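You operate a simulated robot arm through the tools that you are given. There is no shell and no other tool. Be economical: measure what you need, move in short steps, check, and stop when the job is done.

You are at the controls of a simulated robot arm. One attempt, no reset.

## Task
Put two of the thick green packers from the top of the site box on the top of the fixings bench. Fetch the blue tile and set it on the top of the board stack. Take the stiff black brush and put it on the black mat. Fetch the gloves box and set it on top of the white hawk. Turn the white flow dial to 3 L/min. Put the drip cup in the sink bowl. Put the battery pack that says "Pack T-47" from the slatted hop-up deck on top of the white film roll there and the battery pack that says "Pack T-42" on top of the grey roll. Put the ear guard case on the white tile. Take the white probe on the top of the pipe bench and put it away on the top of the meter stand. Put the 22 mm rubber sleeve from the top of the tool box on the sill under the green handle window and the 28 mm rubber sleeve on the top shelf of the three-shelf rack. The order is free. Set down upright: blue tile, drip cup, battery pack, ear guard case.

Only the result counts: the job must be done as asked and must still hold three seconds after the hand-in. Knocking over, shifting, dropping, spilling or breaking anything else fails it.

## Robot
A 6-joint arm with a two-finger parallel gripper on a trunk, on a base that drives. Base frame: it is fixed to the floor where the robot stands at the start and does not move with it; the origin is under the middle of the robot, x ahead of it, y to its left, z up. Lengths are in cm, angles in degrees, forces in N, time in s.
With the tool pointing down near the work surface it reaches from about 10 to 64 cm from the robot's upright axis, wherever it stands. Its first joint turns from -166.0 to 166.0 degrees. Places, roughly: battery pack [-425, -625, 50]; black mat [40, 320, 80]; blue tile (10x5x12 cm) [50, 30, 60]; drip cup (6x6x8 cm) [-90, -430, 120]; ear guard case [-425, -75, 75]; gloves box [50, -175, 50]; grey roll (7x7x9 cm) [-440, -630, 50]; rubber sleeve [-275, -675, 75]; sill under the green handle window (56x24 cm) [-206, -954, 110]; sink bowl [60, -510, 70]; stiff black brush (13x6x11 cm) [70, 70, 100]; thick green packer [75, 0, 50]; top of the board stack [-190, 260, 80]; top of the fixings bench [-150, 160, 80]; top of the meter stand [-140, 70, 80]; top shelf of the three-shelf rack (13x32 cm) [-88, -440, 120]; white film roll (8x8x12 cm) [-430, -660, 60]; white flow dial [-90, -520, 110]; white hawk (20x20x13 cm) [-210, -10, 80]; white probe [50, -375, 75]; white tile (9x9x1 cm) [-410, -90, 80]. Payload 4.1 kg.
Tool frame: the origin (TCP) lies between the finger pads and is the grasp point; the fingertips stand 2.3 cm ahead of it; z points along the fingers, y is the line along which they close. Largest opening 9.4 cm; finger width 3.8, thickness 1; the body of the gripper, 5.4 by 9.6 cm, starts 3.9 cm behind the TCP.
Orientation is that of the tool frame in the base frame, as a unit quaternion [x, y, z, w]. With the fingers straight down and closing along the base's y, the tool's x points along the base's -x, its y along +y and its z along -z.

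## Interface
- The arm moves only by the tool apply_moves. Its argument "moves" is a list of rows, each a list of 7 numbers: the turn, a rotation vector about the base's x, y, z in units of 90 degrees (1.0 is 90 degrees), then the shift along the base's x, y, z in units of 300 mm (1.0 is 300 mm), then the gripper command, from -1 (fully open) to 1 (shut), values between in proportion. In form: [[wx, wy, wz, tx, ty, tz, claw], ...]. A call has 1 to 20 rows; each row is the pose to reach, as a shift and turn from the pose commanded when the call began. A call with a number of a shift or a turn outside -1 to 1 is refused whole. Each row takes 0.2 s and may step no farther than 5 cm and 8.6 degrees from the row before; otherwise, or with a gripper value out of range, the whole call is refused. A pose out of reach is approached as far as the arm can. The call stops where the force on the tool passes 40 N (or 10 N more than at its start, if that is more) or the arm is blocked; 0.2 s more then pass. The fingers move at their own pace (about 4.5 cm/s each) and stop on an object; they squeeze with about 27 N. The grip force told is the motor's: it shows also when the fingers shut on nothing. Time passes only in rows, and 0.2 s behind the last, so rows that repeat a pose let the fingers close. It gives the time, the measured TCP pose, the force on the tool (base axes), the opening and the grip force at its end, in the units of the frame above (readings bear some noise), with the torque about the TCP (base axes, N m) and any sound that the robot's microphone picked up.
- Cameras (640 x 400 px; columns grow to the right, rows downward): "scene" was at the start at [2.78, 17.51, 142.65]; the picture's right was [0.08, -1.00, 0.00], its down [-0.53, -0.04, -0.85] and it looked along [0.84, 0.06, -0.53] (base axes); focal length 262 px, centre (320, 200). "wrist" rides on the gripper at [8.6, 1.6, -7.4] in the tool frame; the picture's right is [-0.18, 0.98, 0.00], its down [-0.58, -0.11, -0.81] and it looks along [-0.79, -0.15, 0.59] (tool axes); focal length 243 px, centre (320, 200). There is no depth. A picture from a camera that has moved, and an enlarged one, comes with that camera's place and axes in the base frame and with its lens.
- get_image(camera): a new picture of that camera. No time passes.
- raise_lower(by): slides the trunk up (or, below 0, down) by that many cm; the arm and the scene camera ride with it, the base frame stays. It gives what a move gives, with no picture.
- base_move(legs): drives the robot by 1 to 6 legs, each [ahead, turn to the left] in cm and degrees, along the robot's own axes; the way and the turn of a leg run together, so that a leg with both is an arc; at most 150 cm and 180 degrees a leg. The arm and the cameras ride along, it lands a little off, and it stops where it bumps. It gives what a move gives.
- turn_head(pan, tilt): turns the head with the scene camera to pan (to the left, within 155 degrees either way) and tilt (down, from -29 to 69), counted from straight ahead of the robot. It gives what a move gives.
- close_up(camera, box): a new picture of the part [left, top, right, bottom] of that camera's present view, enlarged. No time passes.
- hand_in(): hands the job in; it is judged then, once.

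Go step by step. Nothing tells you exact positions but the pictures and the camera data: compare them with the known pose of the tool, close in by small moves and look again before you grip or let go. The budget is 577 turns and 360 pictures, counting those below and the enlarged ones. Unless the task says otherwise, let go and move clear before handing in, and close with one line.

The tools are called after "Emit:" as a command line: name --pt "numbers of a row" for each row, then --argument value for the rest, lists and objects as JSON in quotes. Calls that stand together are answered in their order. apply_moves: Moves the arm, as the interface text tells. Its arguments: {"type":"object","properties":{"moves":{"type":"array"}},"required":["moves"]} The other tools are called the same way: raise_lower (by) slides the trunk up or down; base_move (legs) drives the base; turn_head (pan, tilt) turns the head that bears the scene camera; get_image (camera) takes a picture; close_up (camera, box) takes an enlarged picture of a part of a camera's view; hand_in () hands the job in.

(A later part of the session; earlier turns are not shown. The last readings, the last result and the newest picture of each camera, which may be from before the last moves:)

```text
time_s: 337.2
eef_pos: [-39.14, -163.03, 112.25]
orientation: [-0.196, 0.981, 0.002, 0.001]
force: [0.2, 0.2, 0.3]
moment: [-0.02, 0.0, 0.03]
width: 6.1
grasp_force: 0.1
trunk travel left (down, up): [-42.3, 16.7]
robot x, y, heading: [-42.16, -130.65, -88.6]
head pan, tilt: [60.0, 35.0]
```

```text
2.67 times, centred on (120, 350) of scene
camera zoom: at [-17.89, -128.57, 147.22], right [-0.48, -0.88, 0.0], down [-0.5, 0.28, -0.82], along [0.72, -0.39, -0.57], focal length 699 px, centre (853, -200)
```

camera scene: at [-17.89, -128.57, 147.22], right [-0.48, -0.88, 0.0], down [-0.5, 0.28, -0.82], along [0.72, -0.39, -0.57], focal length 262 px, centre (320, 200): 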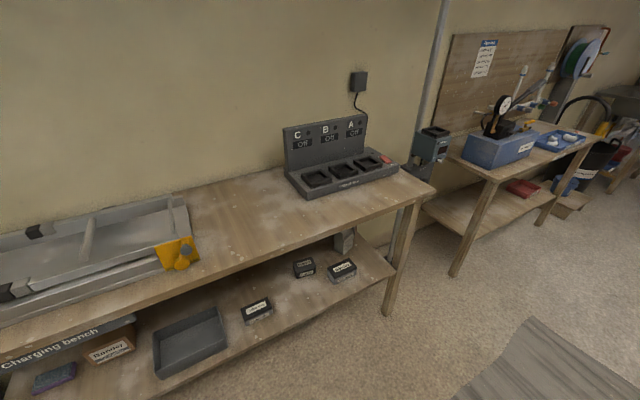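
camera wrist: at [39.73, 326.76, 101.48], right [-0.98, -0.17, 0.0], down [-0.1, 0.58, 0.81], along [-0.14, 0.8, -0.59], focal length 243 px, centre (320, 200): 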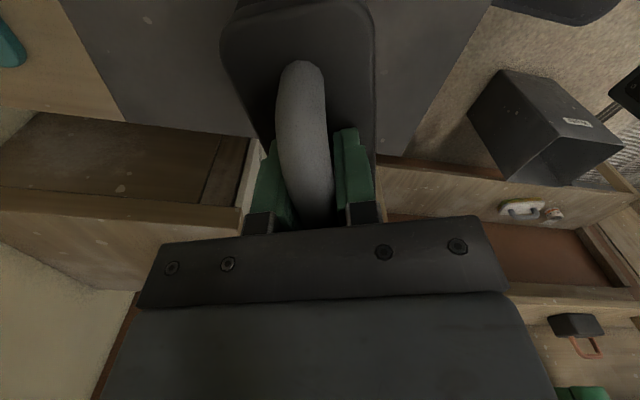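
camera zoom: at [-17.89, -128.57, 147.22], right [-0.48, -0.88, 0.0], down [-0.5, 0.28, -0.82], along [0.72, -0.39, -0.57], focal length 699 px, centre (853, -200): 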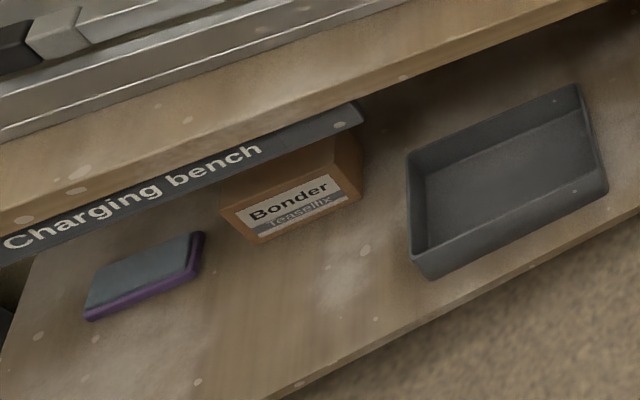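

The gloves box is on the lower shelf near (49,-176). I'll face it from in front.

Emit:
turn_head --pan 0 --tilt 50

Emit:
base_move --legs '[[40, 0], [0, 88.7], [30, 0]]'

Emit:
raise_lower --by -38

Emit:
get_image --camera "scene"

```text
time_s: 338.5
eef_pos: [-39.24, -163.01, 112.36]
orientation: [-0.196, 0.981, 0.002, 0.001]
force: [-0.9, -0.7, -0.3]
moment: [0.01, 0.02, -0.01]
width: 6.11
grasp_force: 0.0
trunk travel left (down, up): [-42.3, 16.7]
robot x, y, heading: [-42.11, -130.68, -88.8]
head pan, tilt: [0.0, 50.0]
```

```text
time_s: 346.5
eef_pos: [21.48, -167.44, 112.39]
orientation: [0.832, -0.555, -0.001, 0.0]
force: [-0.1, 0.7, -0.2]
moment: [0.02, 0.0, 0.04]
width: 6.14
grasp_force: 0.0
trunk travel left (down, up): [-42.3, 16.7]
robot x, y, heading: [-11.2, -170.72, 1.7]
head pan, tilt: [0.0, 50.0]
```

```text
time_s: 350.2
eef_pos: [21.51, -167.42, 74.32]
orientation: [0.832, -0.554, -0.003, 0.0]
force: [0.5, 0.3, 0.9]
moment: [-0.02, 0.03, -0.02]
width: 6.1
grasp_force: 0.0
trunk travel left (down, up): [-4.3, 54.7]
robot x, y, heading: [-10.99, -170.13, 1.6]
head pan, tilt: [0.0, 50.0]
```

```text
258 pictures are left
camera scene: at [-9.85, -153.87, 107.05], right [0.02, -1.0, 0.0], down [-0.77, -0.02, -0.64], along [0.64, 0.02, -0.77], focal length 262 px, centre (320, 200)
```

scene: 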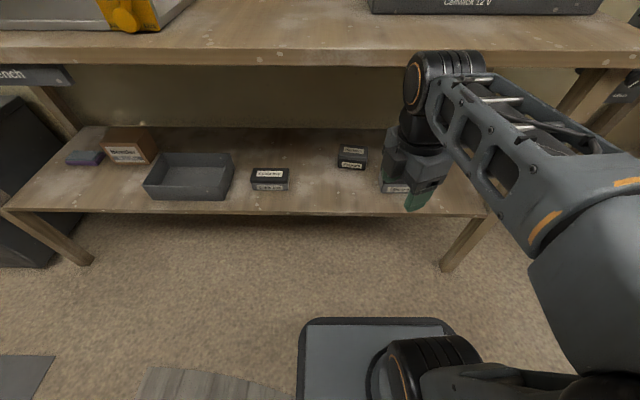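

The bench underside is at about z 84 and the shelf near z 42, so a vertical approach should fit. I'll turn the gripper square and clear the view.

Emit:
base_move --legs '[[4, -1.6]]'

Emit:
apply_moves --pt "0 0 -0.08 0 0.1 0.03 -1" --pt "0 0 -0.16 0 0.23 0.06 -1" --pt "0 0 -0.25 0 0.36 0.06 -1" --pt "0 0 -0.25 0 0.5 0.06 -1" --pt "0 0 -0.25 0 0.64 0.06 -1"

Emit:
get_image --camera "scene"

Emit:
get_image --camera "wrist"

```text
time_s: 351.1
eef_pos: [25.55, -168.13, 74.4]
orientation: [0.825, -0.565, -0.002, 0.001]
force: [0.9, -0.4, -0.4]
moment: [0.01, 0.0, 0.03]
width: 6.12
grasp_force: 0.0
trunk travel left (down, up): [-4.3, 54.7]
robot x, y, heading: [-7.01, -170.48, -0.4]
head pan, tilt: [0.0, 50.0]
```

```text
time_s: 352.3
eef_pos: [25.57, -148.62, 75.96]
orientation: [-0.699, 0.715, 0.002, 0.0]
force: [0.0, 0.4, 0.5]
moment: [0.0, -0.01, 0.03]
width: 9.38
grasp_force: 0.1
trunk travel left (down, up): [-4.3, 54.7]
robot x, y, heading: [-7.05, -170.23, -0.3]
head pan, tilt: [0.0, 50.0]
```

```text
257 pictures are left
camera scene: at [-5.4, -153.88, 107.05], right [0.0, -1.0, 0.0], down [-0.77, 0.0, -0.64], along [0.64, 0.0, -0.77], focal length 262 px, centre (320, 200)
```

scene: 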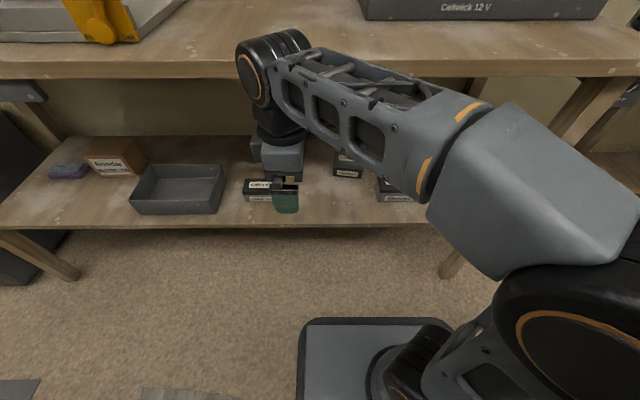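

```text
256 pictures are left
camera wrist: at [23.82, -157.47, 83.39], right [-0.98, 0.21, 0.0], down [0.12, 0.58, 0.81], along [0.17, 0.79, -0.59], focal length 243 px, centre (320, 200)
```

wrist: 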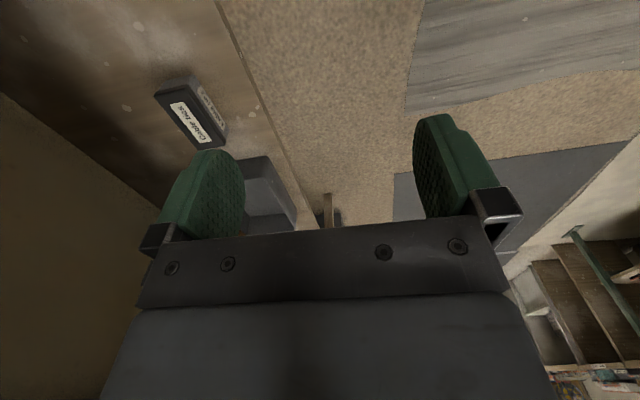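

Now bring the gripper low, just in front of the shelf at (36,-179), to look under the bench.

Emit:
apply_moves --pt "0 0 0 0 -0.15 0 -1" --pt "0 0 0 0 -0.3 0 -1" --pt "0 0 0 0 -0.45 0 -1" --pt "0 0 0 0 -0.6 -0.05 -1" --pt "0 0 0 0 -0.75 -0.1 -1" --pt "0 0 0 0 -0.9 -0.15 -1" --pt "0 0 0 0 -1 -0.25 -1" --pt "0 0 0 0.05 -1 -0.4 -1" --pt "0 0 0 0.1 -1 -0.54 -1" --pt "0 0 0 0.18 -1 -0.67 -1" --pt "0 0 0 0.28 -1 -0.78 -1"

Emit:
get_image --camera "scene"

Emit:
get_image --camera "wrist"

```text
time_s: 354.7
eef_pos: [34.42, -179.15, 52.97]
orientation: [-0.699, 0.715, 0.003, 0.0]
force: [-0.2, 0.2, -0.8]
moment: [0.02, -0.01, 0.02]
width: 9.43
grasp_force: 0.0
trunk travel left (down, up): [-4.3, 54.7]
robot x, y, heading: [-7.12, -170.07, -0.1]
head pan, tilt: [0.0, 50.0]
```

```text
255 pictures are left
camera scene: at [-5.42, -153.86, 107.05], right [0.0, -1.0, 0.0], down [-0.77, 0.0, -0.64], along [0.64, 0.0, -0.77], focal length 262 px, centre (320, 200)
```

scene: 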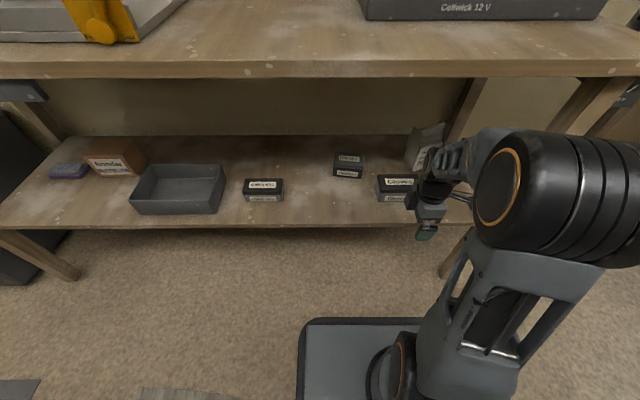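

```text
254 pictures are left
camera wrist: at [32.65, -187.82, 60.3], right [-0.98, 0.21, 0.0], down [0.12, 0.58, 0.81], along [0.16, 0.79, -0.59], focal length 243 px, centre (320, 200)
```

wrist: 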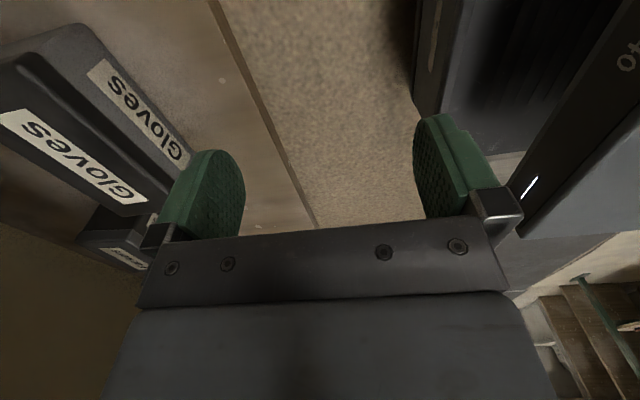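

Gloves box top centre comes out at (51.8,-178.9,47.5). I'll slide in at z≈51 partway and check clearance.

Emit:
apply_moves --pt "0 0 0 0.05 0 -0.03 -1" --pt "0 0 0 0.15 0 -0.06 -1" --pt "0 0 0 0.25 0 -0.06 -1" --pt "0 0 0 0.35 0 -0.06 -1"

Emit:
get_image --camera "scene"

Emit:
get_image --camera "wrist"

```text
time_s: 355.7
eef_pos: [44.49, -179.08, 51.1]
orientation: [-0.699, 0.715, 0.003, 0.0]
force: [-0.2, 0.3, -0.3]
moment: [0.0, -0.01, 0.03]
width: 9.4
grasp_force: 0.0
trunk travel left (down, up): [-4.3, 54.7]
robot x, y, heading: [-6.91, -170.56, -0.4]
head pan, tilt: [0.0, 50.0]
```

```text
253 pictures are left
camera scene: at [-5.4, -153.86, 107.05], right [0.0, -1.0, 0.0], down [-0.77, 0.0, -0.64], along [0.64, 0.0, -0.77], focal length 262 px, centre (320, 200)
```

scene: 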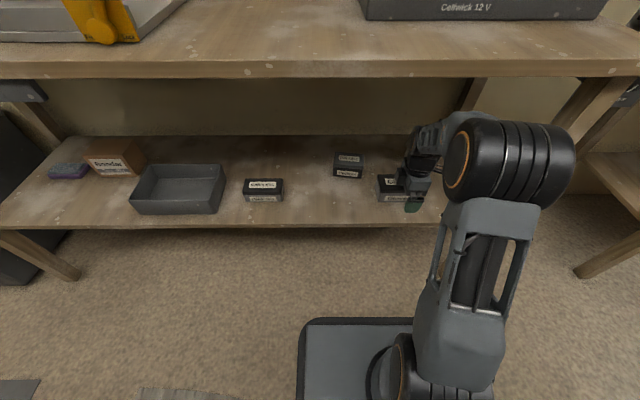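

```text
252 pictures are left
camera wrist: at [42.75, -187.75, 58.51], right [-0.98, 0.21, 0.0], down [0.12, 0.58, 0.81], along [0.16, 0.79, -0.59], focal length 243 px, centre (320, 200)
```

wrist: 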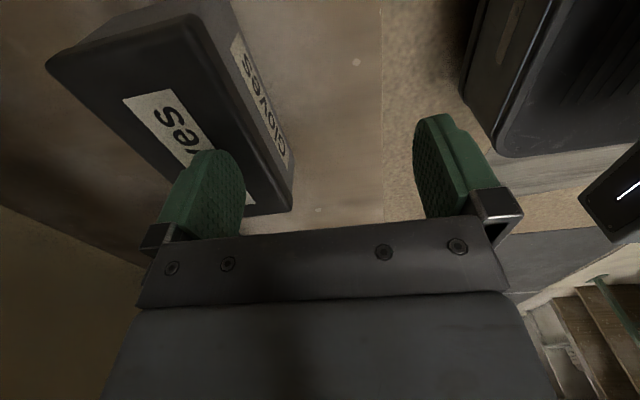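

Move over the box (52.1,-179.2) with a small yaw fix, then look before descending.

Emit:
apply_moves --pt "0 0 -0.02 0.1 0 0 -1" --pt "0 0 -0.033 0.2 0 0 -1" --pt "0 0 -0.033 0.253 0 0 -1"

Emit:
get_image --camera "wrist"

Emit:
close_up --camera "scene" --box '[340, 80, 500, 230]'

```text
time_s: 356.5
eef_pos: [51.97, -179.02, 51.03]
orientation: [-0.68, 0.733, 0.003, 0.0]
force: [-1.2, 0.1, -0.4]
moment: [-0.01, 0.01, -0.04]
width: 9.38
grasp_force: 0.1
trunk travel left (down, up): [-4.3, 54.7]
robot x, y, heading: [-7.05, -170.33, -0.2]
head pan, tilt: [0.0, 50.0]
```

```text
251 pictures are left
camera wrist: at [49.77, -187.55, 58.38], right [-0.97, 0.26, 0.0], down [0.15, 0.57, 0.81], along [0.21, 0.78, -0.59], focal length 243 px, centre (320, 200)
```

wrist: 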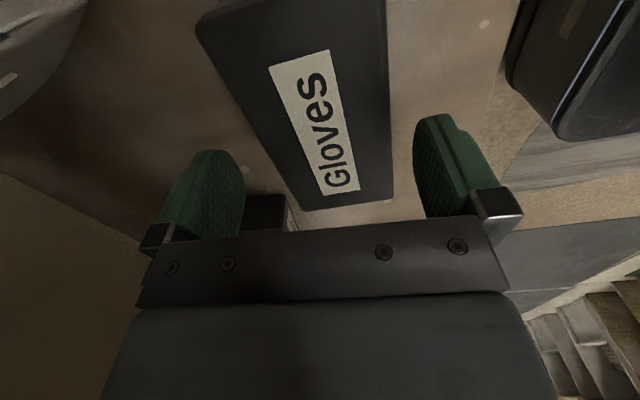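

```text
2.67 times, centred on (420, 155) of scene
camera zoom: at [-5.4, -153.86, 107.05], right [0.0, -1.0, 0.0], down [-0.77, 0.0, -0.64], along [0.64, 0.0, -0.77], focal length 699 px, centre (53, 320)
```

zoom: 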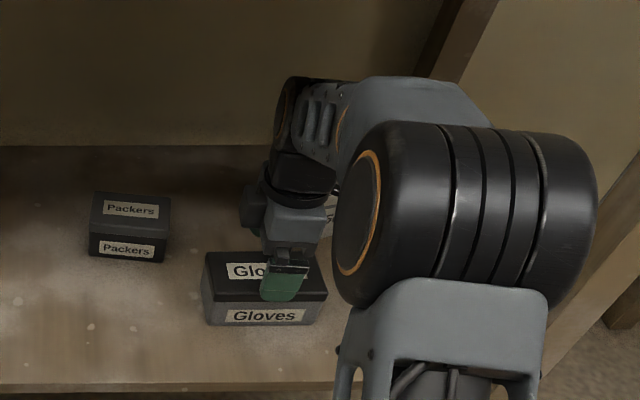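

The box is square to the axes, so I'll undo the yaw fix, centre, and descend.

Emit:
apply_moves --pt "0 0 0.047 -0.008 0 0 -1" --pt "0 0 0.047 -0.008 0 -0.06 -1" --pt "0 0 0.047 -0.008 0 -0.12 -1" --pt "0 0 0.047 -0.008 0 -0.17 -1"

Emit:
get_image --camera "wrist"

```text
time_s: 357.5
eef_pos: [51.56, -178.85, 45.84]
orientation: [0.707, -0.707, -0.003, 0.0]
force: [-0.1, 0.5, -0.3]
moment: [0.01, -0.01, -0.03]
width: 9.41
grasp_force: 0.1
trunk travel left (down, up): [-4.3, 54.7]
robot x, y, heading: [-7.09, -170.45, 0.0]
head pan, tilt: [0.0, 50.0]
```

```text
249 pictures are left
camera wrist: at [50.09, -187.6, 53.26], right [-0.98, 0.18, 0.0], down [0.11, 0.58, 0.81], along [0.15, 0.79, -0.59], focal length 243 px, centre (320, 200)
```

wrist: 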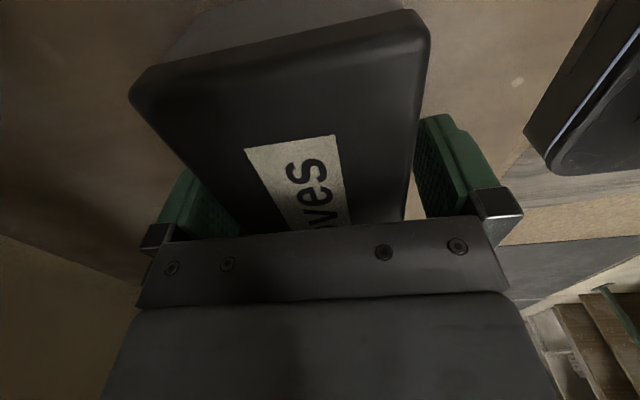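

Good. Close on it.

Emit:
apply_moves --pt "0 0 0 0 0 -0.01 -1" --pt "0 0 0 0 0 -0.01 1" --pt "0 0 0 0 0 -0.01 1" --pt "0 0 0 0 0 -0.01 1" --pt "0 0 0 0 0 -0.01 1" --pt "0 0 0 0 0 0.02 1" --pt "0 0 0 0 0 0.06 1" --pt "0 0 0 0 0 0.11 1"

Emit:
get_image --camera "wrist"

Emit:
close_up --camera "scene" --box '[340, 80, 500, 230]'

```text
time_s: 359.3
eef_pos: [51.69, -179.0, 49.02]
orientation: [-0.707, 0.707, 0.003, 0.001]
force: [0.3, -0.6, -1.9]
moment: [0.04, -0.01, -0.03]
width: 7.0
grasp_force: 26.4
trunk travel left (down, up): [-4.3, 54.7]
robot x, y, heading: [-6.72, -170.28, 0.0]
head pan, tilt: [0.0, 50.0]
```

```text
248 pictures are left
camera wrist: at [50.13, -187.71, 56.43], right [-0.98, 0.18, 0.0], down [0.11, 0.58, 0.81], along [0.15, 0.79, -0.59], focal length 243 px, centre (320, 200)
```

wrist: 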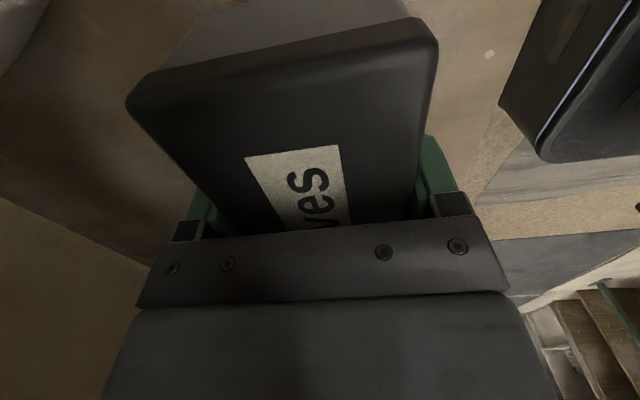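

```text
2.67 times, centred on (420, 155) of scene
camera zoom: at [-5.37, -153.86, 107.05], right [0.0, -1.0, 0.0], down [-0.77, 0.0, -0.64], along [0.64, 0.0, -0.77], focal length 699 px, centre (53, 320)
```

zoom: 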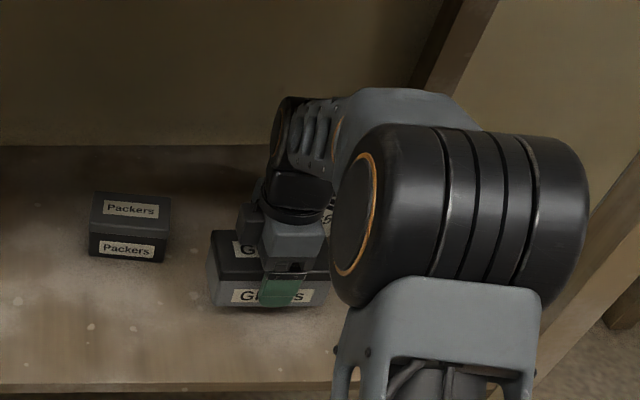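

Held and lifted. Pull straight out, then up.

Emit:
apply_moves --pt "0 0 0 -0.08 0 0.01 1" --pt "0 0 0 -0.2 0 0.02 1" --pt "0 0 0 -0.33 0 0.02 1" --pt "0 0 0 -0.46 0 0.02 1" --pt "0 0 0 -0.58 0 0.05 1" --pt "0 0 0 -0.6 0.05 0.18 1" --pt "0 0 0 -0.62 0.1 0.32 1" --pt "0 0 0 -0.64 0.15 0.46 1" --pt "0 0 0 -0.64 0.2 0.6 1" --pt "0 0 0 -0.64 0.25 0.74 1"

Emit:
get_image --camera "scene"

```text
time_s: 361.5
eef_pos: [32.61, -171.95, 70.95]
orientation: [0.707, -0.707, -0.002, 0.0]
force: [0.5, 0.7, -1.9]
moment: [-0.02, -0.03, -0.01]
width: 6.98
grasp_force: 27.6
trunk travel left (down, up): [-4.3, 54.7]
robot x, y, heading: [-7.02, -170.39, 0.0]
head pan, tilt: [0.0, 50.0]
```

```text
246 pictures are left
camera scene: at [-5.37, -153.87, 107.04], right [0.0, -1.0, 0.0], down [-0.77, 0.0, -0.64], along [0.64, 0.0, -0.77], focal length 262 px, centre (320, 200)
```

scene: 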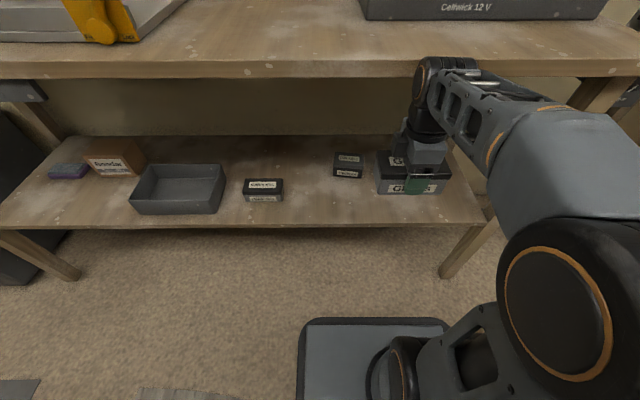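

The box is out. Back off, raise the trunk and head for the opening to the other room, since the hawk lies behind the partition.

Emit:
base_move --legs '[[-42, 0]]'

Emit:
raise_lower --by 45

Emit:
base_move --legs '[[0, 170], [40, 0]]'

Emit:
turn_head --pan 0 --tilt 20

Emit:
get_image --camera "scene"

Emit:
turn_head --pan -60 --tilt 20

Emit:
get_image --camera "scene"

```text
time_s: 364.0
eef_pos: [-9.29, -171.42, 70.88]
orientation: [0.713, -0.701, -0.003, 0.0]
force: [0.5, 0.1, -0.8]
moment: [0.0, 0.03, -0.06]
width: 6.97
grasp_force: 27.1
trunk travel left (down, up): [-4.3, 54.7]
robot x, y, heading: [-49.28, -170.57, 0.9]
head pan, tilt: [0.0, 50.0]
```

```text
refused: 45 is not a number from -40 to 40
```

```text
time_s: 373.6
eef_pos: [-128.23, -159.54, 70.91]
orientation: [0.748, 0.663, 0.0, 0.002]
force: [0.5, -0.7, -1.4]
moment: [-0.02, -0.02, -0.02]
width: 6.98
grasp_force: 26.9
trunk travel left (down, up): [-4.3, 54.7]
robot x, y, heading: [-89.09, -165.73, 172.9]
head pan, tilt: [0.0, 50.0]
```

```text
time_s: 374.5
eef_pos: [-128.3, -159.48, 70.87]
orientation: [0.748, 0.663, 0.0, 0.003]
force: [-0.1, -0.8, -1.3]
moment: [0.01, 0.0, 0.0]
width: 6.97
grasp_force: 26.4
trunk travel left (down, up): [-4.3, 54.7]
robot x, y, heading: [-89.27, -165.51, 172.9]
head pan, tilt: [0.0, 20.0]
```

```text
245 pictures are left
camera scene: at [-94.57, -181.9, 111.6], right [0.12, 0.99, 0.0], down [0.34, -0.04, -0.94], along [-0.93, 0.11, -0.34], focal length 262 px, centre (320, 200)
```

scene: 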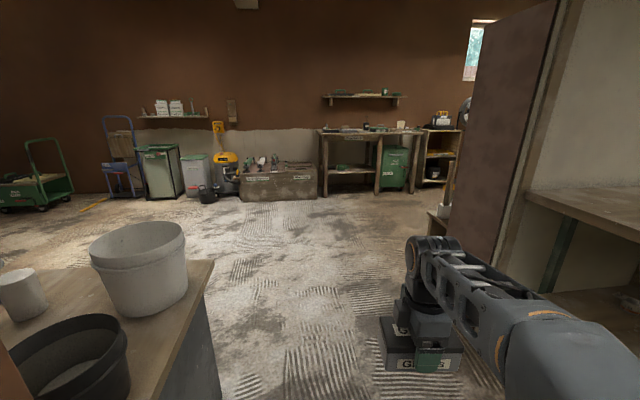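

```text
time_s: 375.8
eef_pos: [-128.28, -159.49, 70.85]
orientation: [0.748, 0.663, -0.001, 0.002]
force: [0.4, -0.1, -2.5]
moment: [-0.02, -0.02, -0.01]
width: 6.99
grasp_force: 27.2
trunk travel left (down, up): [-4.3, 54.7]
robot x, y, heading: [-89.07, -165.66, 173.1]
head pan, tilt: [-60.0, 20.0]
```

```text
244 pictures are left
camera scene: at [-88.97, -174.47, 111.61], right [0.92, 0.39, 0.0], down [0.13, -0.31, -0.94], along [-0.37, 0.86, -0.34], focal length 262 px, centre (320, 200)
```

scene: 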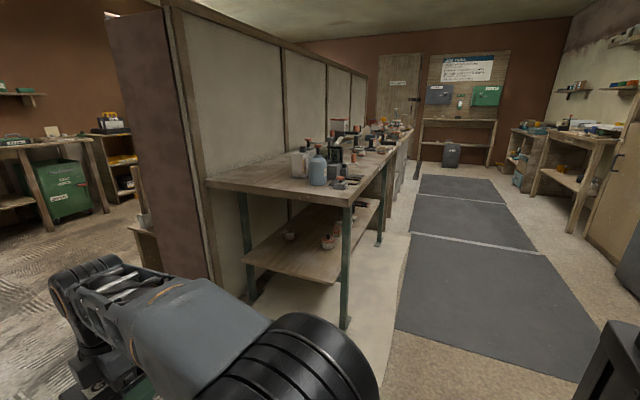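

The way is clear between the bucket table and the partition. Raise by 40 and go through.

Emit:
raise_lower --by 40

Emit:
base_move --legs '[[120, 0]]'

Emit:
get_image --camera "scene"

```text
time_s: 379.7
eef_pos: [-128.31, -159.41, 110.89]
orientation: [0.748, 0.663, 0.0, 0.002]
force: [0.3, -0.2, -1.8]
moment: [0.01, 0.02, -0.02]
width: 6.99
grasp_force: 26.7
trunk travel left (down, up): [-44.3, 14.7]
robot x, y, heading: [-89.15, -165.7, 172.9]
head pan, tilt: [-60.0, 20.0]
```

```text
time_s: 385.8
eef_pos: [-248.35, -144.73, 110.85]
orientation: [0.749, 0.663, 0.0, 0.003]
force: [-0.2, -0.3, -2.2]
moment: [0.0, 0.01, 0.01]
width: 6.96
grasp_force: 27.2
trunk travel left (down, up): [-44.3, 14.7]
robot x, y, heading: [-209.33, -150.81, 172.9]
head pan, tilt: [-60.0, 20.0]
```

```text
243 pictures are left
camera scene: at [-209.02, -159.71, 151.61], right [0.92, 0.39, 0.0], down [0.13, -0.31, -0.94], along [-0.37, 0.86, -0.34], focal length 262 px, centre (320, 200)
```

scene: 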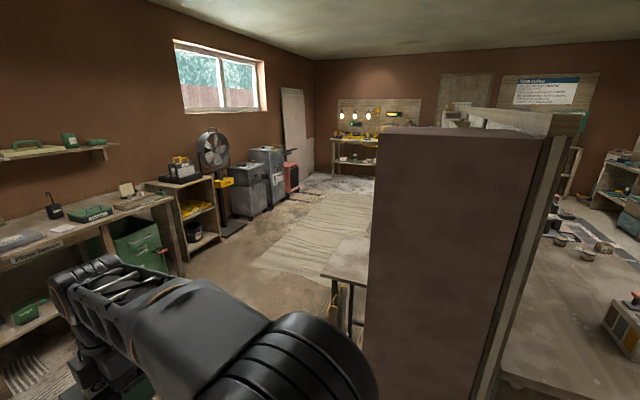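

A table stands behind the partition. I'll go past, turn, and face it.

Emit:
base_move --legs '[[80, 0], [0, -83], [125, 0], [0, -90]]'

Emit:
turn_head --pan 0 --tilt 35

Emit:
get_image --camera "scene"

```text
time_s: 403.4
eef_pos: [-250.21, -15.61, 110.87]
orientation: [0.717, -0.697, -0.003, 0.0]
force: [0.7, -0.2, -1.9]
moment: [-0.01, -0.01, 0.02]
width: 6.98
grasp_force: 26.9
trunk travel left (down, up): [-44.3, 14.7]
robot x, y, heading: [-289.94, -15.43, 1.4]
head pan, tilt: [-60.0, 20.0]
```

```text
time_s: 404.7
eef_pos: [-250.2, -15.58, 110.84]
orientation: [0.717, -0.697, -0.003, 0.0]
force: [-0.2, -0.5, -2.6]
moment: [-0.04, -0.02, -0.01]
width: 7.0
grasp_force: 27.1
trunk travel left (down, up): [-44.3, 14.7]
robot x, y, heading: [-290.03, -15.48, 1.8]
head pan, tilt: [0.0, 35.0]
```

```text
242 pictures are left
camera scene: at [-287.67, 1.29, 149.22], right [0.03, -1.0, 0.0], down [-0.57, -0.02, -0.82], along [0.82, 0.02, -0.57], focal length 262 px, centre (320, 200)
```

scene: 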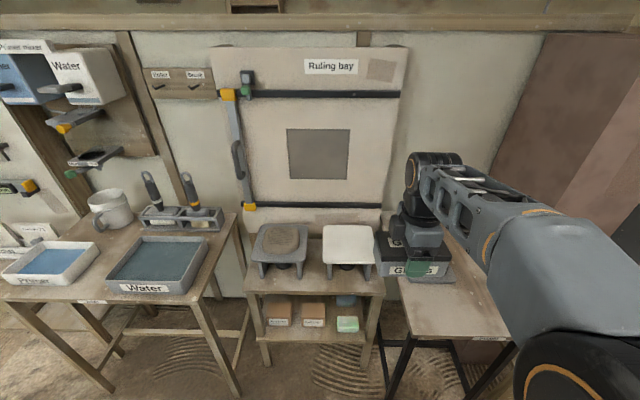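

The white hawk stands ahead (white square plate) on a low stand. Move closer.

Emit:
base_move --legs '[[27, -1.6]]'

Emit:
get_image --camera "scene"

```text
time_s: 406.3
eef_pos: [-230.63, -16.01, 110.82]
orientation: [0.711, -0.703, -0.002, 0.0]
force: [-0.6, -0.1, -1.9]
moment: [0.0, -0.05, -0.02]
width: 6.95
grasp_force: 27.0
trunk travel left (down, up): [-44.3, 14.7]
robot x, y, heading: [-270.36, -14.93, 0.4]
head pan, tilt: [0.0, 35.0]
stopped in leg 1: the robot was blocked; the commanded pose is now the measured one
```

```text
241 pictures are left
camera scene: at [-267.81, 1.6, 149.22], right [0.01, -1.0, 0.0], down [-0.57, 0.0, -0.82], along [0.82, 0.01, -0.57], focal length 262 px, centre (320, 200)
```

scene: 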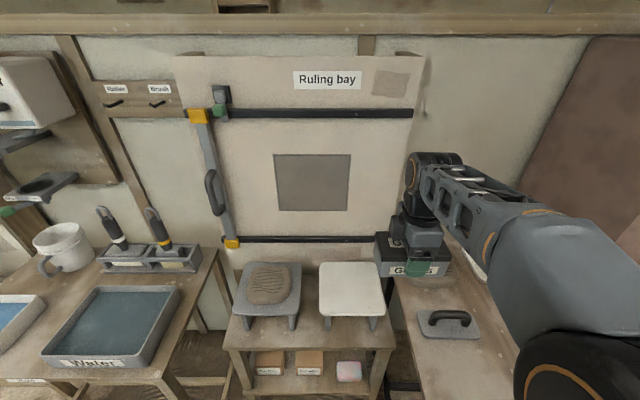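

The base touched the stand, so I'll back off slightly. The hawk top is around (-211,-8.5). Next bring the box over it.

Emit:
base_move --legs '[[-1.5, 0]]'

Emit:
apply_moves --pt "0 0 0 0.1 0.04 -0.05 1" --pt "0 0 0 0.2 0.08 -0.1 1" --pt "0 0 0 0.3 0.12 -0.15 1" --pt "0 0 0 0.4 0.16 -0.2 1" --pt "0 0 0 0.5 0.2 -0.25 1" --pt "0 0 0 0.6 0.25 -0.3 1" --pt "0 0 0 0.7 0.25 -0.35 1" --pt "0 0 0 0.7 0.25 -0.5 1" --pt "0 0 0 0.7 0.25 -0.65 1"

Emit:
get_image --camera "scene"

Emit:
get_image --camera "wrist"

```text
time_s: 407.1
eef_pos: [-231.95, -16.05, 110.83]
orientation: [0.71, -0.704, -0.002, -0.001]
force: [0.0, 0.7, -1.8]
moment: [0.03, 0.0, 0.01]
width: 7.0
grasp_force: 26.9
trunk travel left (down, up): [-44.3, 14.7]
robot x, y, heading: [-271.67, -14.9, 0.6]
head pan, tilt: [0.0, 35.0]
```

```text
time_s: 409.1
eef_pos: [-211.33, -8.66, 91.28]
orientation: [0.71, -0.704, -0.002, 0.0]
force: [0.2, 0.2, -0.6]
moment: [0.0, 0.01, -0.01]
width: 6.98
grasp_force: 26.9
trunk travel left (down, up): [-44.3, 14.7]
robot x, y, heading: [-272.02, -14.89, 0.2]
head pan, tilt: [0.0, 35.0]
```

```text
240 pictures are left
camera scene: at [-269.11, 1.59, 149.22], right [0.01, -1.0, 0.0], down [-0.57, 0.0, -0.82], along [0.82, 0.01, -0.57], focal length 262 px, centre (320, 200)
```

scene: 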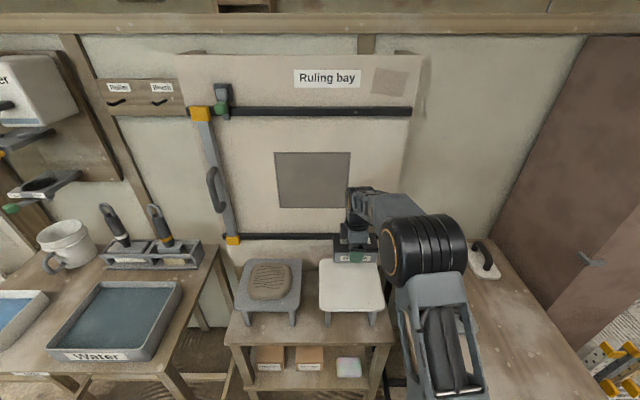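

```text
239 pictures are left
camera wrist: at [-212.74, -17.31, 98.77], right [-0.98, 0.18, 0.0], down [0.11, 0.58, 0.81], along [0.14, 0.8, -0.59], focal length 243 px, centre (320, 200)
```

wrist: 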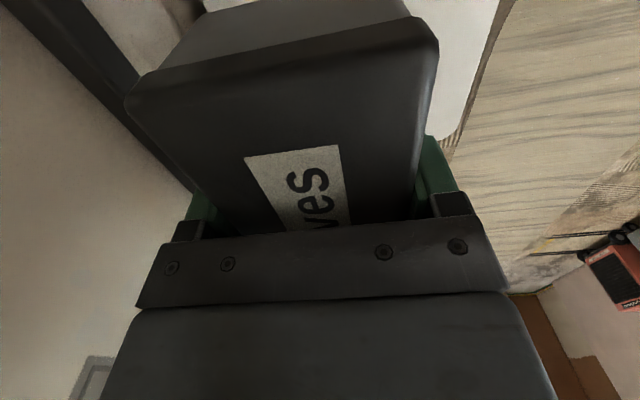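

Emit:
apply_moves --pt "0 0 0 0 0 -0.1 1" --pt "0 0 0 0 0 -0.18 1" --pt "0 0 0 0 0 -0.22 1" --pt "0 0 0 0 0 -0.24 1" --pt "0 0 0 0 0 -0.26 1" --pt "0 0 0 0 0 -0.28 1"

Emit:
close_up --camera "scene" --box '[280, 180, 480, 340]'

```text
time_s: 410.5
eef_pos: [-211.09, -8.72, 82.82]
orientation: [0.71, -0.704, -0.003, 0.0]
force: [0.0, 0.1, -1.3]
moment: [0.02, 0.0, -0.01]
width: 6.98
grasp_force: 26.5
trunk travel left (down, up): [-44.3, 14.7]
robot x, y, heading: [-271.81, -14.66, 0.4]
head pan, tilt: [0.0, 35.0]
```

```text
2.50 times, centred on (380, 260) of scene
camera zoom: at [-269.11, 1.58, 149.22], right [0.01, -1.0, 0.0], down [-0.57, 0.0, -0.82], along [0.82, 0.01, -0.57], focal length 655 px, centre (170, 50)
```

zoom: 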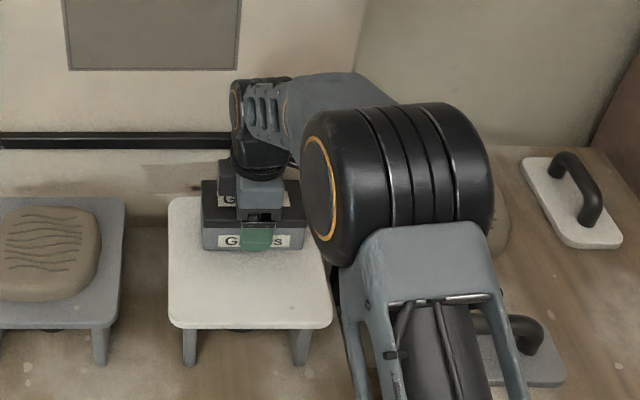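

Emit:
apply_moves --pt "0 0 0 -0.03 0 -0.02 1" --pt "0 0 0 -0.03 0 -0.04 1" --pt "0 0 0 -0.03 0 -0.06 1" --pt "0 0 0 -0.03 0 -0.08 1" --pt "0 0 0 -0.03 0 -0.095 1" --pt "0 0 0 -0.03 0 -0.11 1" --pt "0 0 0 -0.03 0 -0.125 1" --pt "0 0 0 -0.03 0 -0.14 1"

Emit:
close_up --camera "scene" --box '[280, 180, 480, 340]'

```text
time_s: 411.7
eef_pos: [-211.81, -8.62, 80.68]
orientation: [0.71, -0.704, 0.002, -0.005]
force: [-5.7, -0.3, 16.3]
moment: [-0.12, 0.77, 0.0]
width: 6.99
grasp_force: 26.9
trunk travel left (down, up): [-44.3, 14.7]
robot x, y, heading: [-271.77, -15.1, 0.4]
head pan, tilt: [0.0, 35.0]
stopped in row 6: the force on the tool passed its limit at 46 N (the readings are from after the stop); the commanded pose is now the measured one
```

```text
2.50 times, centred on (380, 260) of scene
camera zoom: at [-269.34, 1.56, 149.21], right [0.01, -1.0, 0.0], down [-0.57, 0.0, -0.82], along [0.82, 0.01, -0.57], focal length 655 px, centre (170, 50)
```

zoom: 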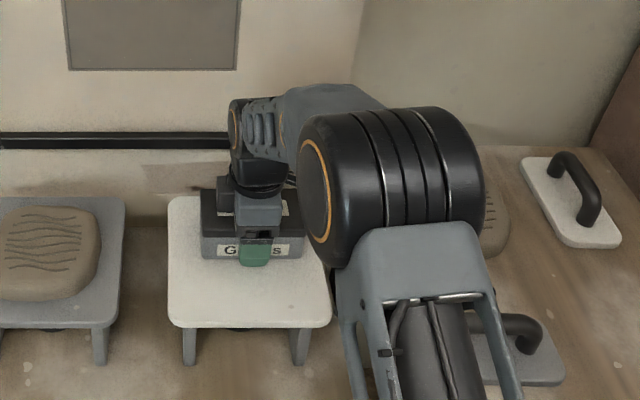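

The box is on the hawk plate, well inside its edges. Release and rise.

Emit:
apply_moves --pt "0 0 0 0 0 0.006 0" --pt "0 0 0 0 0 0.006 -1" --pt "0 0 0 0 0 0.006 -1" --pt "0 0 0 0 0 0.006 -1" --pt "0 0 0 0 0 0.1 -1" --pt "0 0 0 0 0 0.25 -1" --pt "0 0 0 0 0 0.4 -1" --pt "0 0 0 -0.1 0 0.5 -1" --pt "0 0 0 -0.2 0 0.6 -1" --pt "0 0 0 -0.3 -0.05 0.7 -1" --pt "0 0 0 -0.4 -0.1 0.8 -1" --pt "0 0 0 -0.5 -0.15 0.9 -1" --pt "0 0 0 -0.6 -0.2 1 -1" --pt "0 0 0 -0.7 -0.2 1 -1"

Emit:
get_image --camera "scene"

```text
time_s: 414.7
eef_pos: [-232.89, -14.63, 110.69]
orientation: [0.71, -0.705, 0.0, -0.003]
force: [0.3, -0.2, 0.4]
moment: [-0.05, -0.06, 0.02]
width: 9.39
grasp_force: 0.2
trunk travel left (down, up): [-44.3, 14.7]
robot x, y, heading: [-271.83, -14.97, 0.4]
head pan, tilt: [0.0, 35.0]
```

```text
236 pictures are left
camera scene: at [-269.16, 1.57, 149.22], right [0.01, -1.0, 0.0], down [-0.57, 0.0, -0.82], along [0.82, 0.01, -0.57], focal length 262 px, centre (320, 200)
```

scene: 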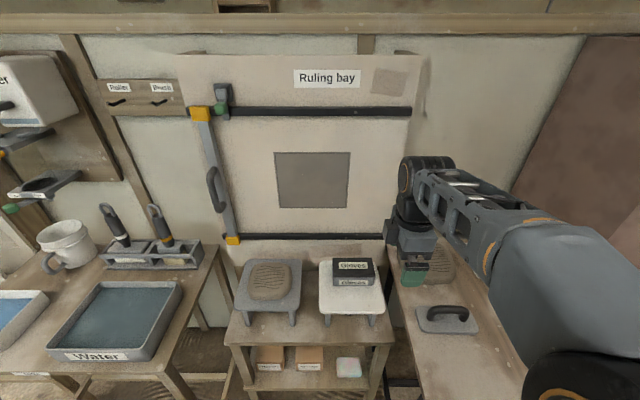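

Gloves box done. Now the ear guard case on the opposite bench.

Emit:
base_move --legs '[[-36, 0], [0, -90], [65, 0], [0, -90]]'

Emit:
get_image --camera "scene"

```text
time_s: 428.1
eef_pos: [-346.01, -79.09, 110.52]
orientation: [0.723, 0.691, -0.002, 0.001]
force: [0.4, -0.1, -0.1]
moment: [0.0, 0.0, -0.01]
width: 9.39
grasp_force: 0.2
trunk travel left (down, up): [-44.3, 14.7]
robot x, y, heading: [-307.11, -80.88, 177.4]
head pan, tilt: [0.0, 35.0]
```

```text
235 pictures are left
camera scene: at [-310.86, -97.39, 149.22], right [0.05, 1.0, 0.0], down [0.57, -0.03, -0.82], along [-0.82, 0.04, -0.57], focal length 262 px, centre (320, 200)
```

scene: 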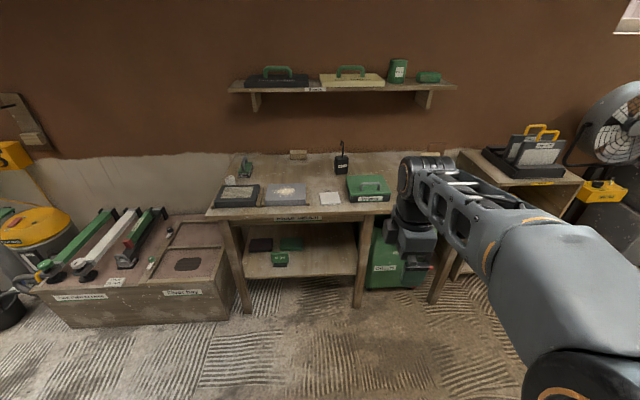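

Emit:
close_up --camera "scene" --box '[200, 140, 420, 230]'

```text
2.91 times, centred on (310, 185) of scene
camera zoom: at [-310.86, -97.39, 149.22], right [0.05, 1.0, 0.0], down [0.57, -0.03, -0.82], along [-0.82, 0.04, -0.57], focal length 762 px, centre (349, 244)
```

zoom: 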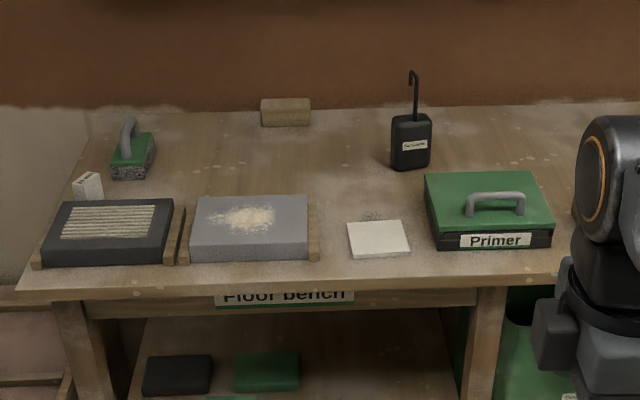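

The ear guard case is the black one with a hook at about (-432,-79); the white tile is at (-411,-88). Move closer.

Emit:
base_move --legs '[[58, 2.6]]'

Emit:
get_image --camera "scene"

Emit:
get_image --camera "wrist"

```text
time_s: 431.4
eef_pos: [-404.8, -78.53, 110.69]
orientation: [0.711, 0.703, -0.003, -0.001]
force: [-0.2, 0.3, -0.2]
moment: [0.03, -0.01, -0.02]
width: 9.4
grasp_force: 0.1
trunk travel left (down, up): [-44.3, 14.7]
robot x, y, heading: [-365.85, -79.35, 179.1]
head pan, tilt: [0.0, 35.0]
```

```text
233 pictures are left
camera scene: at [-369.07, -95.71, 149.22], right [0.01, 1.0, 0.0], down [0.57, -0.01, -0.82], along [-0.82, 0.01, -0.57], focal length 262 px, centre (320, 200)
```

scene: 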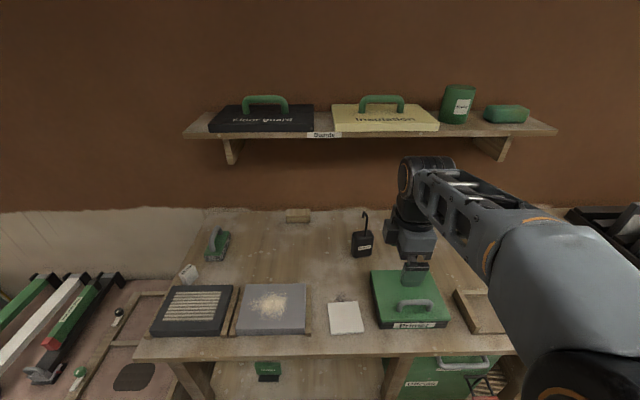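

```text
232 pictures are left
camera wrist: at [-403.02, -69.9, 117.97], right [0.98, -0.2, 0.0], down [-0.11, -0.58, 0.81], along [-0.16, -0.79, -0.59], focal length 243 px, centre (320, 200)
```

wrist: 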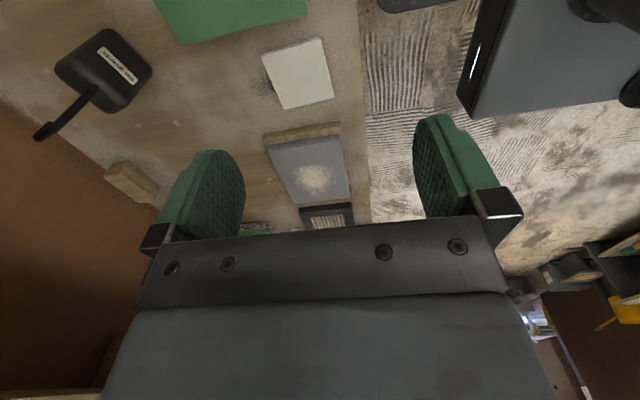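

Emit:
close_up --camera "scene" --box '[300, 190, 440, 350]'

Emit:
close_up --camera "wrist" --box '[0, 0, 340, 160]'

```text
2.50 times, centred on (370, 270) of scene
camera zoom: at [-369.07, -95.71, 149.22], right [0.01, 1.0, 0.0], down [0.57, -0.01, -0.82], along [-0.82, 0.01, -0.57], focal length 655 px, centre (195, 25)
```

zoom: 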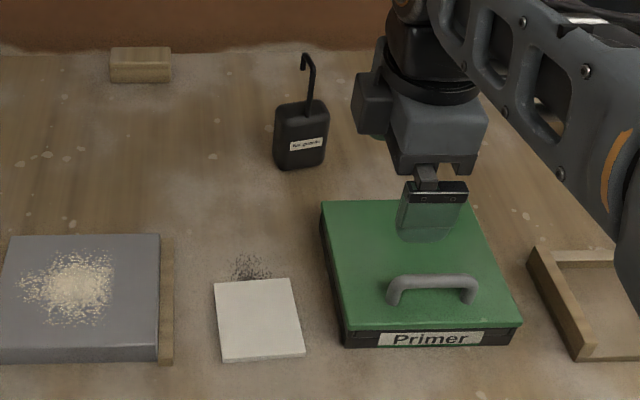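

```text
1.88 times, centred on (170, 80) of wrist
camera zoom: at [-403.02, -69.9, 117.97], right [0.98, -0.2, 0.0], down [-0.11, -0.58, 0.81], along [-0.16, -0.79, -0.59], focal length 457 px, centre (602, 426)
```

zoom: 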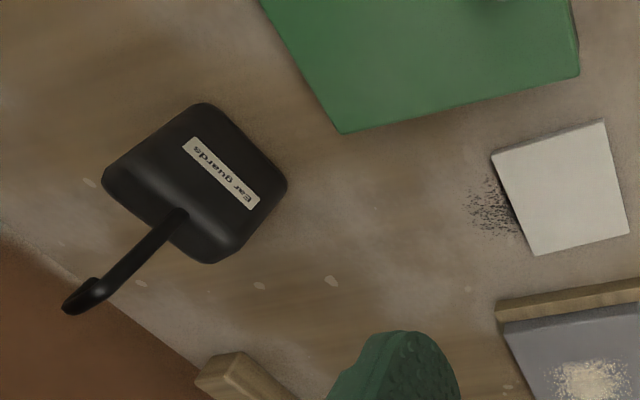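

The rod handle tops out near z 96 at about (-435,-80). I'll creep 4 cm closer, raise the gripper and see if a vertical approach reaches it.

Emit:
base_move --legs '[[4.5, 0]]'

Emit:
apply_moves --pt "0 0 0 -0.15 0 -0.03 -1" --pt "0 0 0 -0.3 0 -0.06 -1" --pt "0 0 0 -0.45 0 -0.1 -1" --pt "0 0 0 -0.6 0 -0.15 -1" --pt "0 0 0 -0.72 0 -0.18 -1" --pt "0 0 0 -0.84 -0.03 -0.2 -1"

Emit:
get_image --camera "wrist"

Emit:
close_up --camera "scene" --box '[300, 170, 460, 300]'

```text
time_s: 432.4
eef_pos: [-409.43, -78.38, 110.6]
orientation: [0.71, 0.704, -0.002, 0.001]
force: [0.2, -1.2, 0.0]
moment: [-0.03, 0.02, 0.0]
width: 9.41
grasp_force: 0.1
trunk travel left (down, up): [-44.3, 14.7]
robot x, y, heading: [-370.63, -78.65, 178.9]
head pan, tilt: [0.0, 35.0]
```

```text
time_s: 433.8
eef_pos: [-434.55, -79.24, 104.41]
orientation: [0.712, 0.703, -0.002, 0.001]
force: [-0.2, -0.4, 0.0]
moment: [0.0, 0.02, 0.04]
width: 9.41
grasp_force: 0.1
trunk travel left (down, up): [-44.3, 14.7]
robot x, y, heading: [-370.45, -78.82, 179.5]
head pan, tilt: [0.0, 35.0]
```

```text
229 pictures are left
camera wrist: at [-432.83, -70.58, 111.82], right [0.98, -0.2, 0.0], down [-0.11, -0.58, 0.81], along [-0.16, -0.79, -0.59], focal length 243 px, centre (320, 200)
```

wrist: 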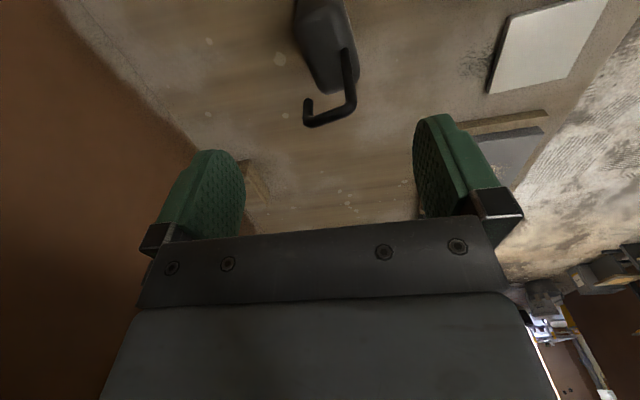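

```text
3.08 times, centred on (380, 235) of scene
camera zoom: at [-373.74, -95.64, 149.22], right [0.01, 1.0, 0.0], down [0.57, -0.01, -0.82], along [-0.82, 0.01, -0.57], focal length 806 px, centre (135, 92)
```

zoom: 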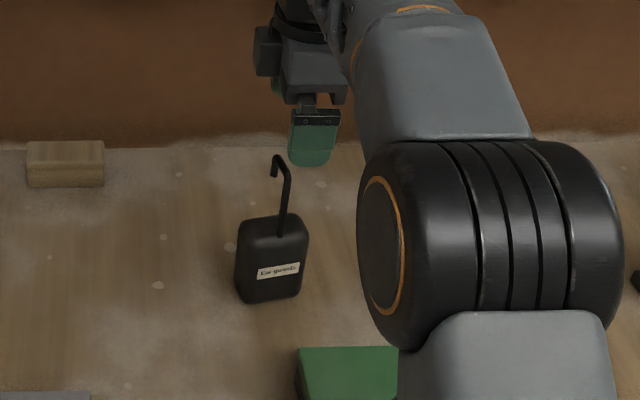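

The hook bends in a direction about 29° from x, so I'll turn the gripper by −60° to close across it, then recheck.

Emit:
apply_moves --pt "0 0 -0.09 0 0 0 -1" --pt "0 0 -0.18 0 0 0 -1" --pt "0 0 -0.27 0 0 0 -1" --pt "0 0 -0.36 0 0 0 -1" --pt "0 0 -0.45 0 0 0 -1" --pt "0 0 -0.54 0.015 -0.02 0 -1" --pt "0 0 -0.62 0.03 -0.03 0 -1" --pt "0 0 -0.67 0.03 -0.03 -0.03 -1"

Emit:
get_image --camera "wrist"

Emit:
close_up --camera "scene" --box '[300, 170, 460, 300]'

```text
time_s: 435.6
eef_pos: [-433.74, -80.24, 103.68]
orientation: [0.968, 0.249, -0.002, -0.001]
force: [0.0, 0.3, -0.3]
moment: [0.01, 0.0, 0.03]
width: 9.4
grasp_force: 0.1
trunk travel left (down, up): [-44.3, 14.7]
robot x, y, heading: [-370.72, -78.94, 179.0]
head pan, tilt: [0.0, 35.0]
```

```text
227 pictures are left
camera wrist: at [-425.34, -77.54, 110.96], right [0.31, -0.95, 0.0], down [-0.56, -0.19, 0.81], along [-0.77, -0.25, -0.59], focal length 243 px, centre (320, 200)
```

wrist: 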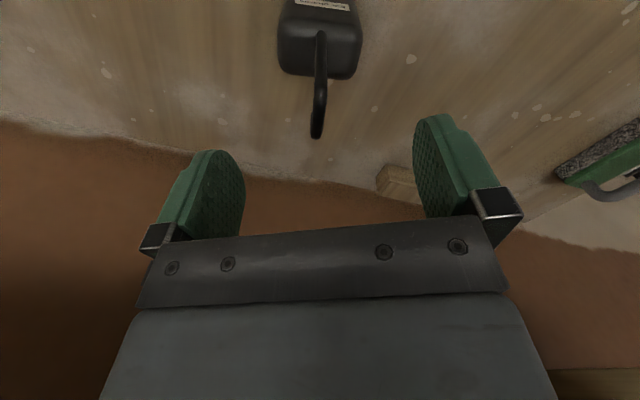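

```text
3.08 times, centred on (380, 235) of scene
camera zoom: at [-373.72, -95.65, 149.22], right [0.01, 1.0, 0.0], down [0.57, -0.01, -0.82], along [-0.82, 0.01, -0.57], focal length 806 px, centre (135, 92)
```

zoom: 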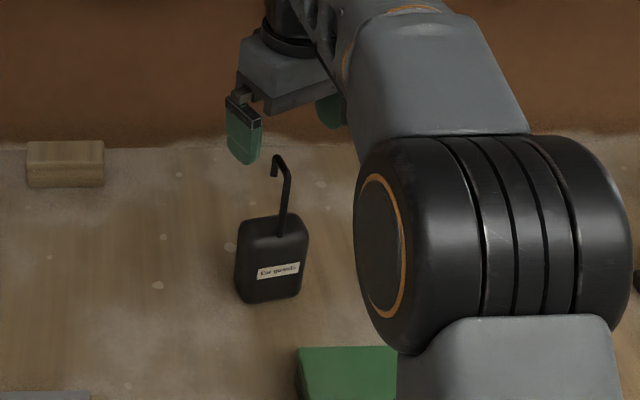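

The hook is edge-on and centred. Descend around it.

Emit:
apply_moves --pt "0 0 0 0 0 -0.1 -1" --pt "0 0 0 0 0 -0.2 -1" --pt "0 0 0 0 0 -0.27 -1" --pt "0 0 0 0 0 -0.325 -1"

Emit:
get_image --camera "wrist"

Emit:
close_up --camera "scene" --box '[300, 170, 460, 300]'

```text
time_s: 436.6
eef_pos: [-433.71, -80.07, 94.46]
orientation: [0.968, 0.251, -0.005, -0.003]
force: [-0.6, -0.4, 20.7]
moment: [0.0, -0.22, 0.0]
width: 9.38
grasp_force: 0.1
trunk travel left (down, up): [-44.3, 14.7]
robot x, y, heading: [-370.57, -78.64, 179.2]
head pan, tilt: [0.0, 35.0]
```

```text
225 pictures are left
camera wrist: at [-425.26, -77.4, 101.67], right [0.32, -0.95, -0.01], down [-0.55, -0.19, 0.81], along [-0.77, -0.25, -0.58], focal length 243 px, centre (320, 200)
```

wrist: 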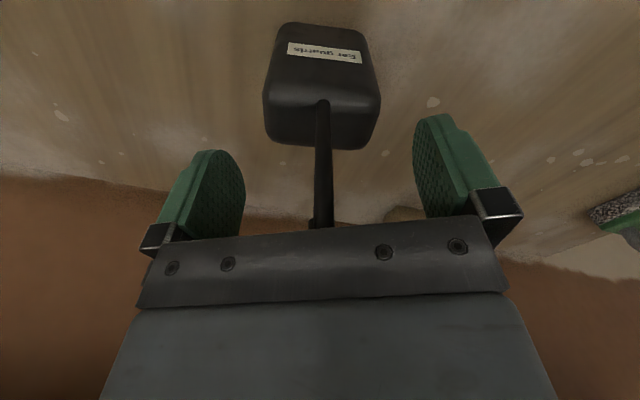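

```text
3.08 times, centred on (380, 235) of scene
camera zoom: at [-373.54, -95.64, 149.28], right [0.01, 1.0, 0.0], down [0.57, -0.01, -0.82], along [-0.82, 0.01, -0.57], focal length 806 px, centre (135, 92)
```

zoom: 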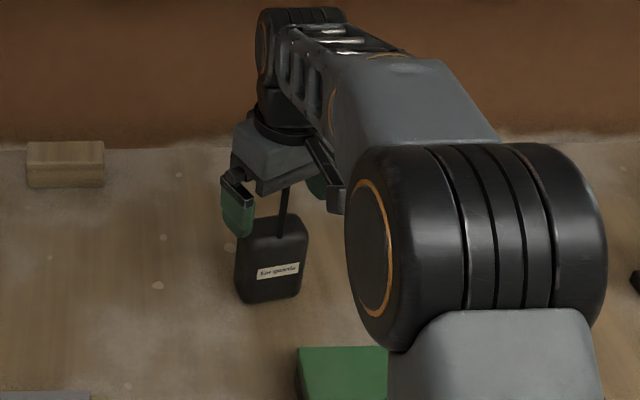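

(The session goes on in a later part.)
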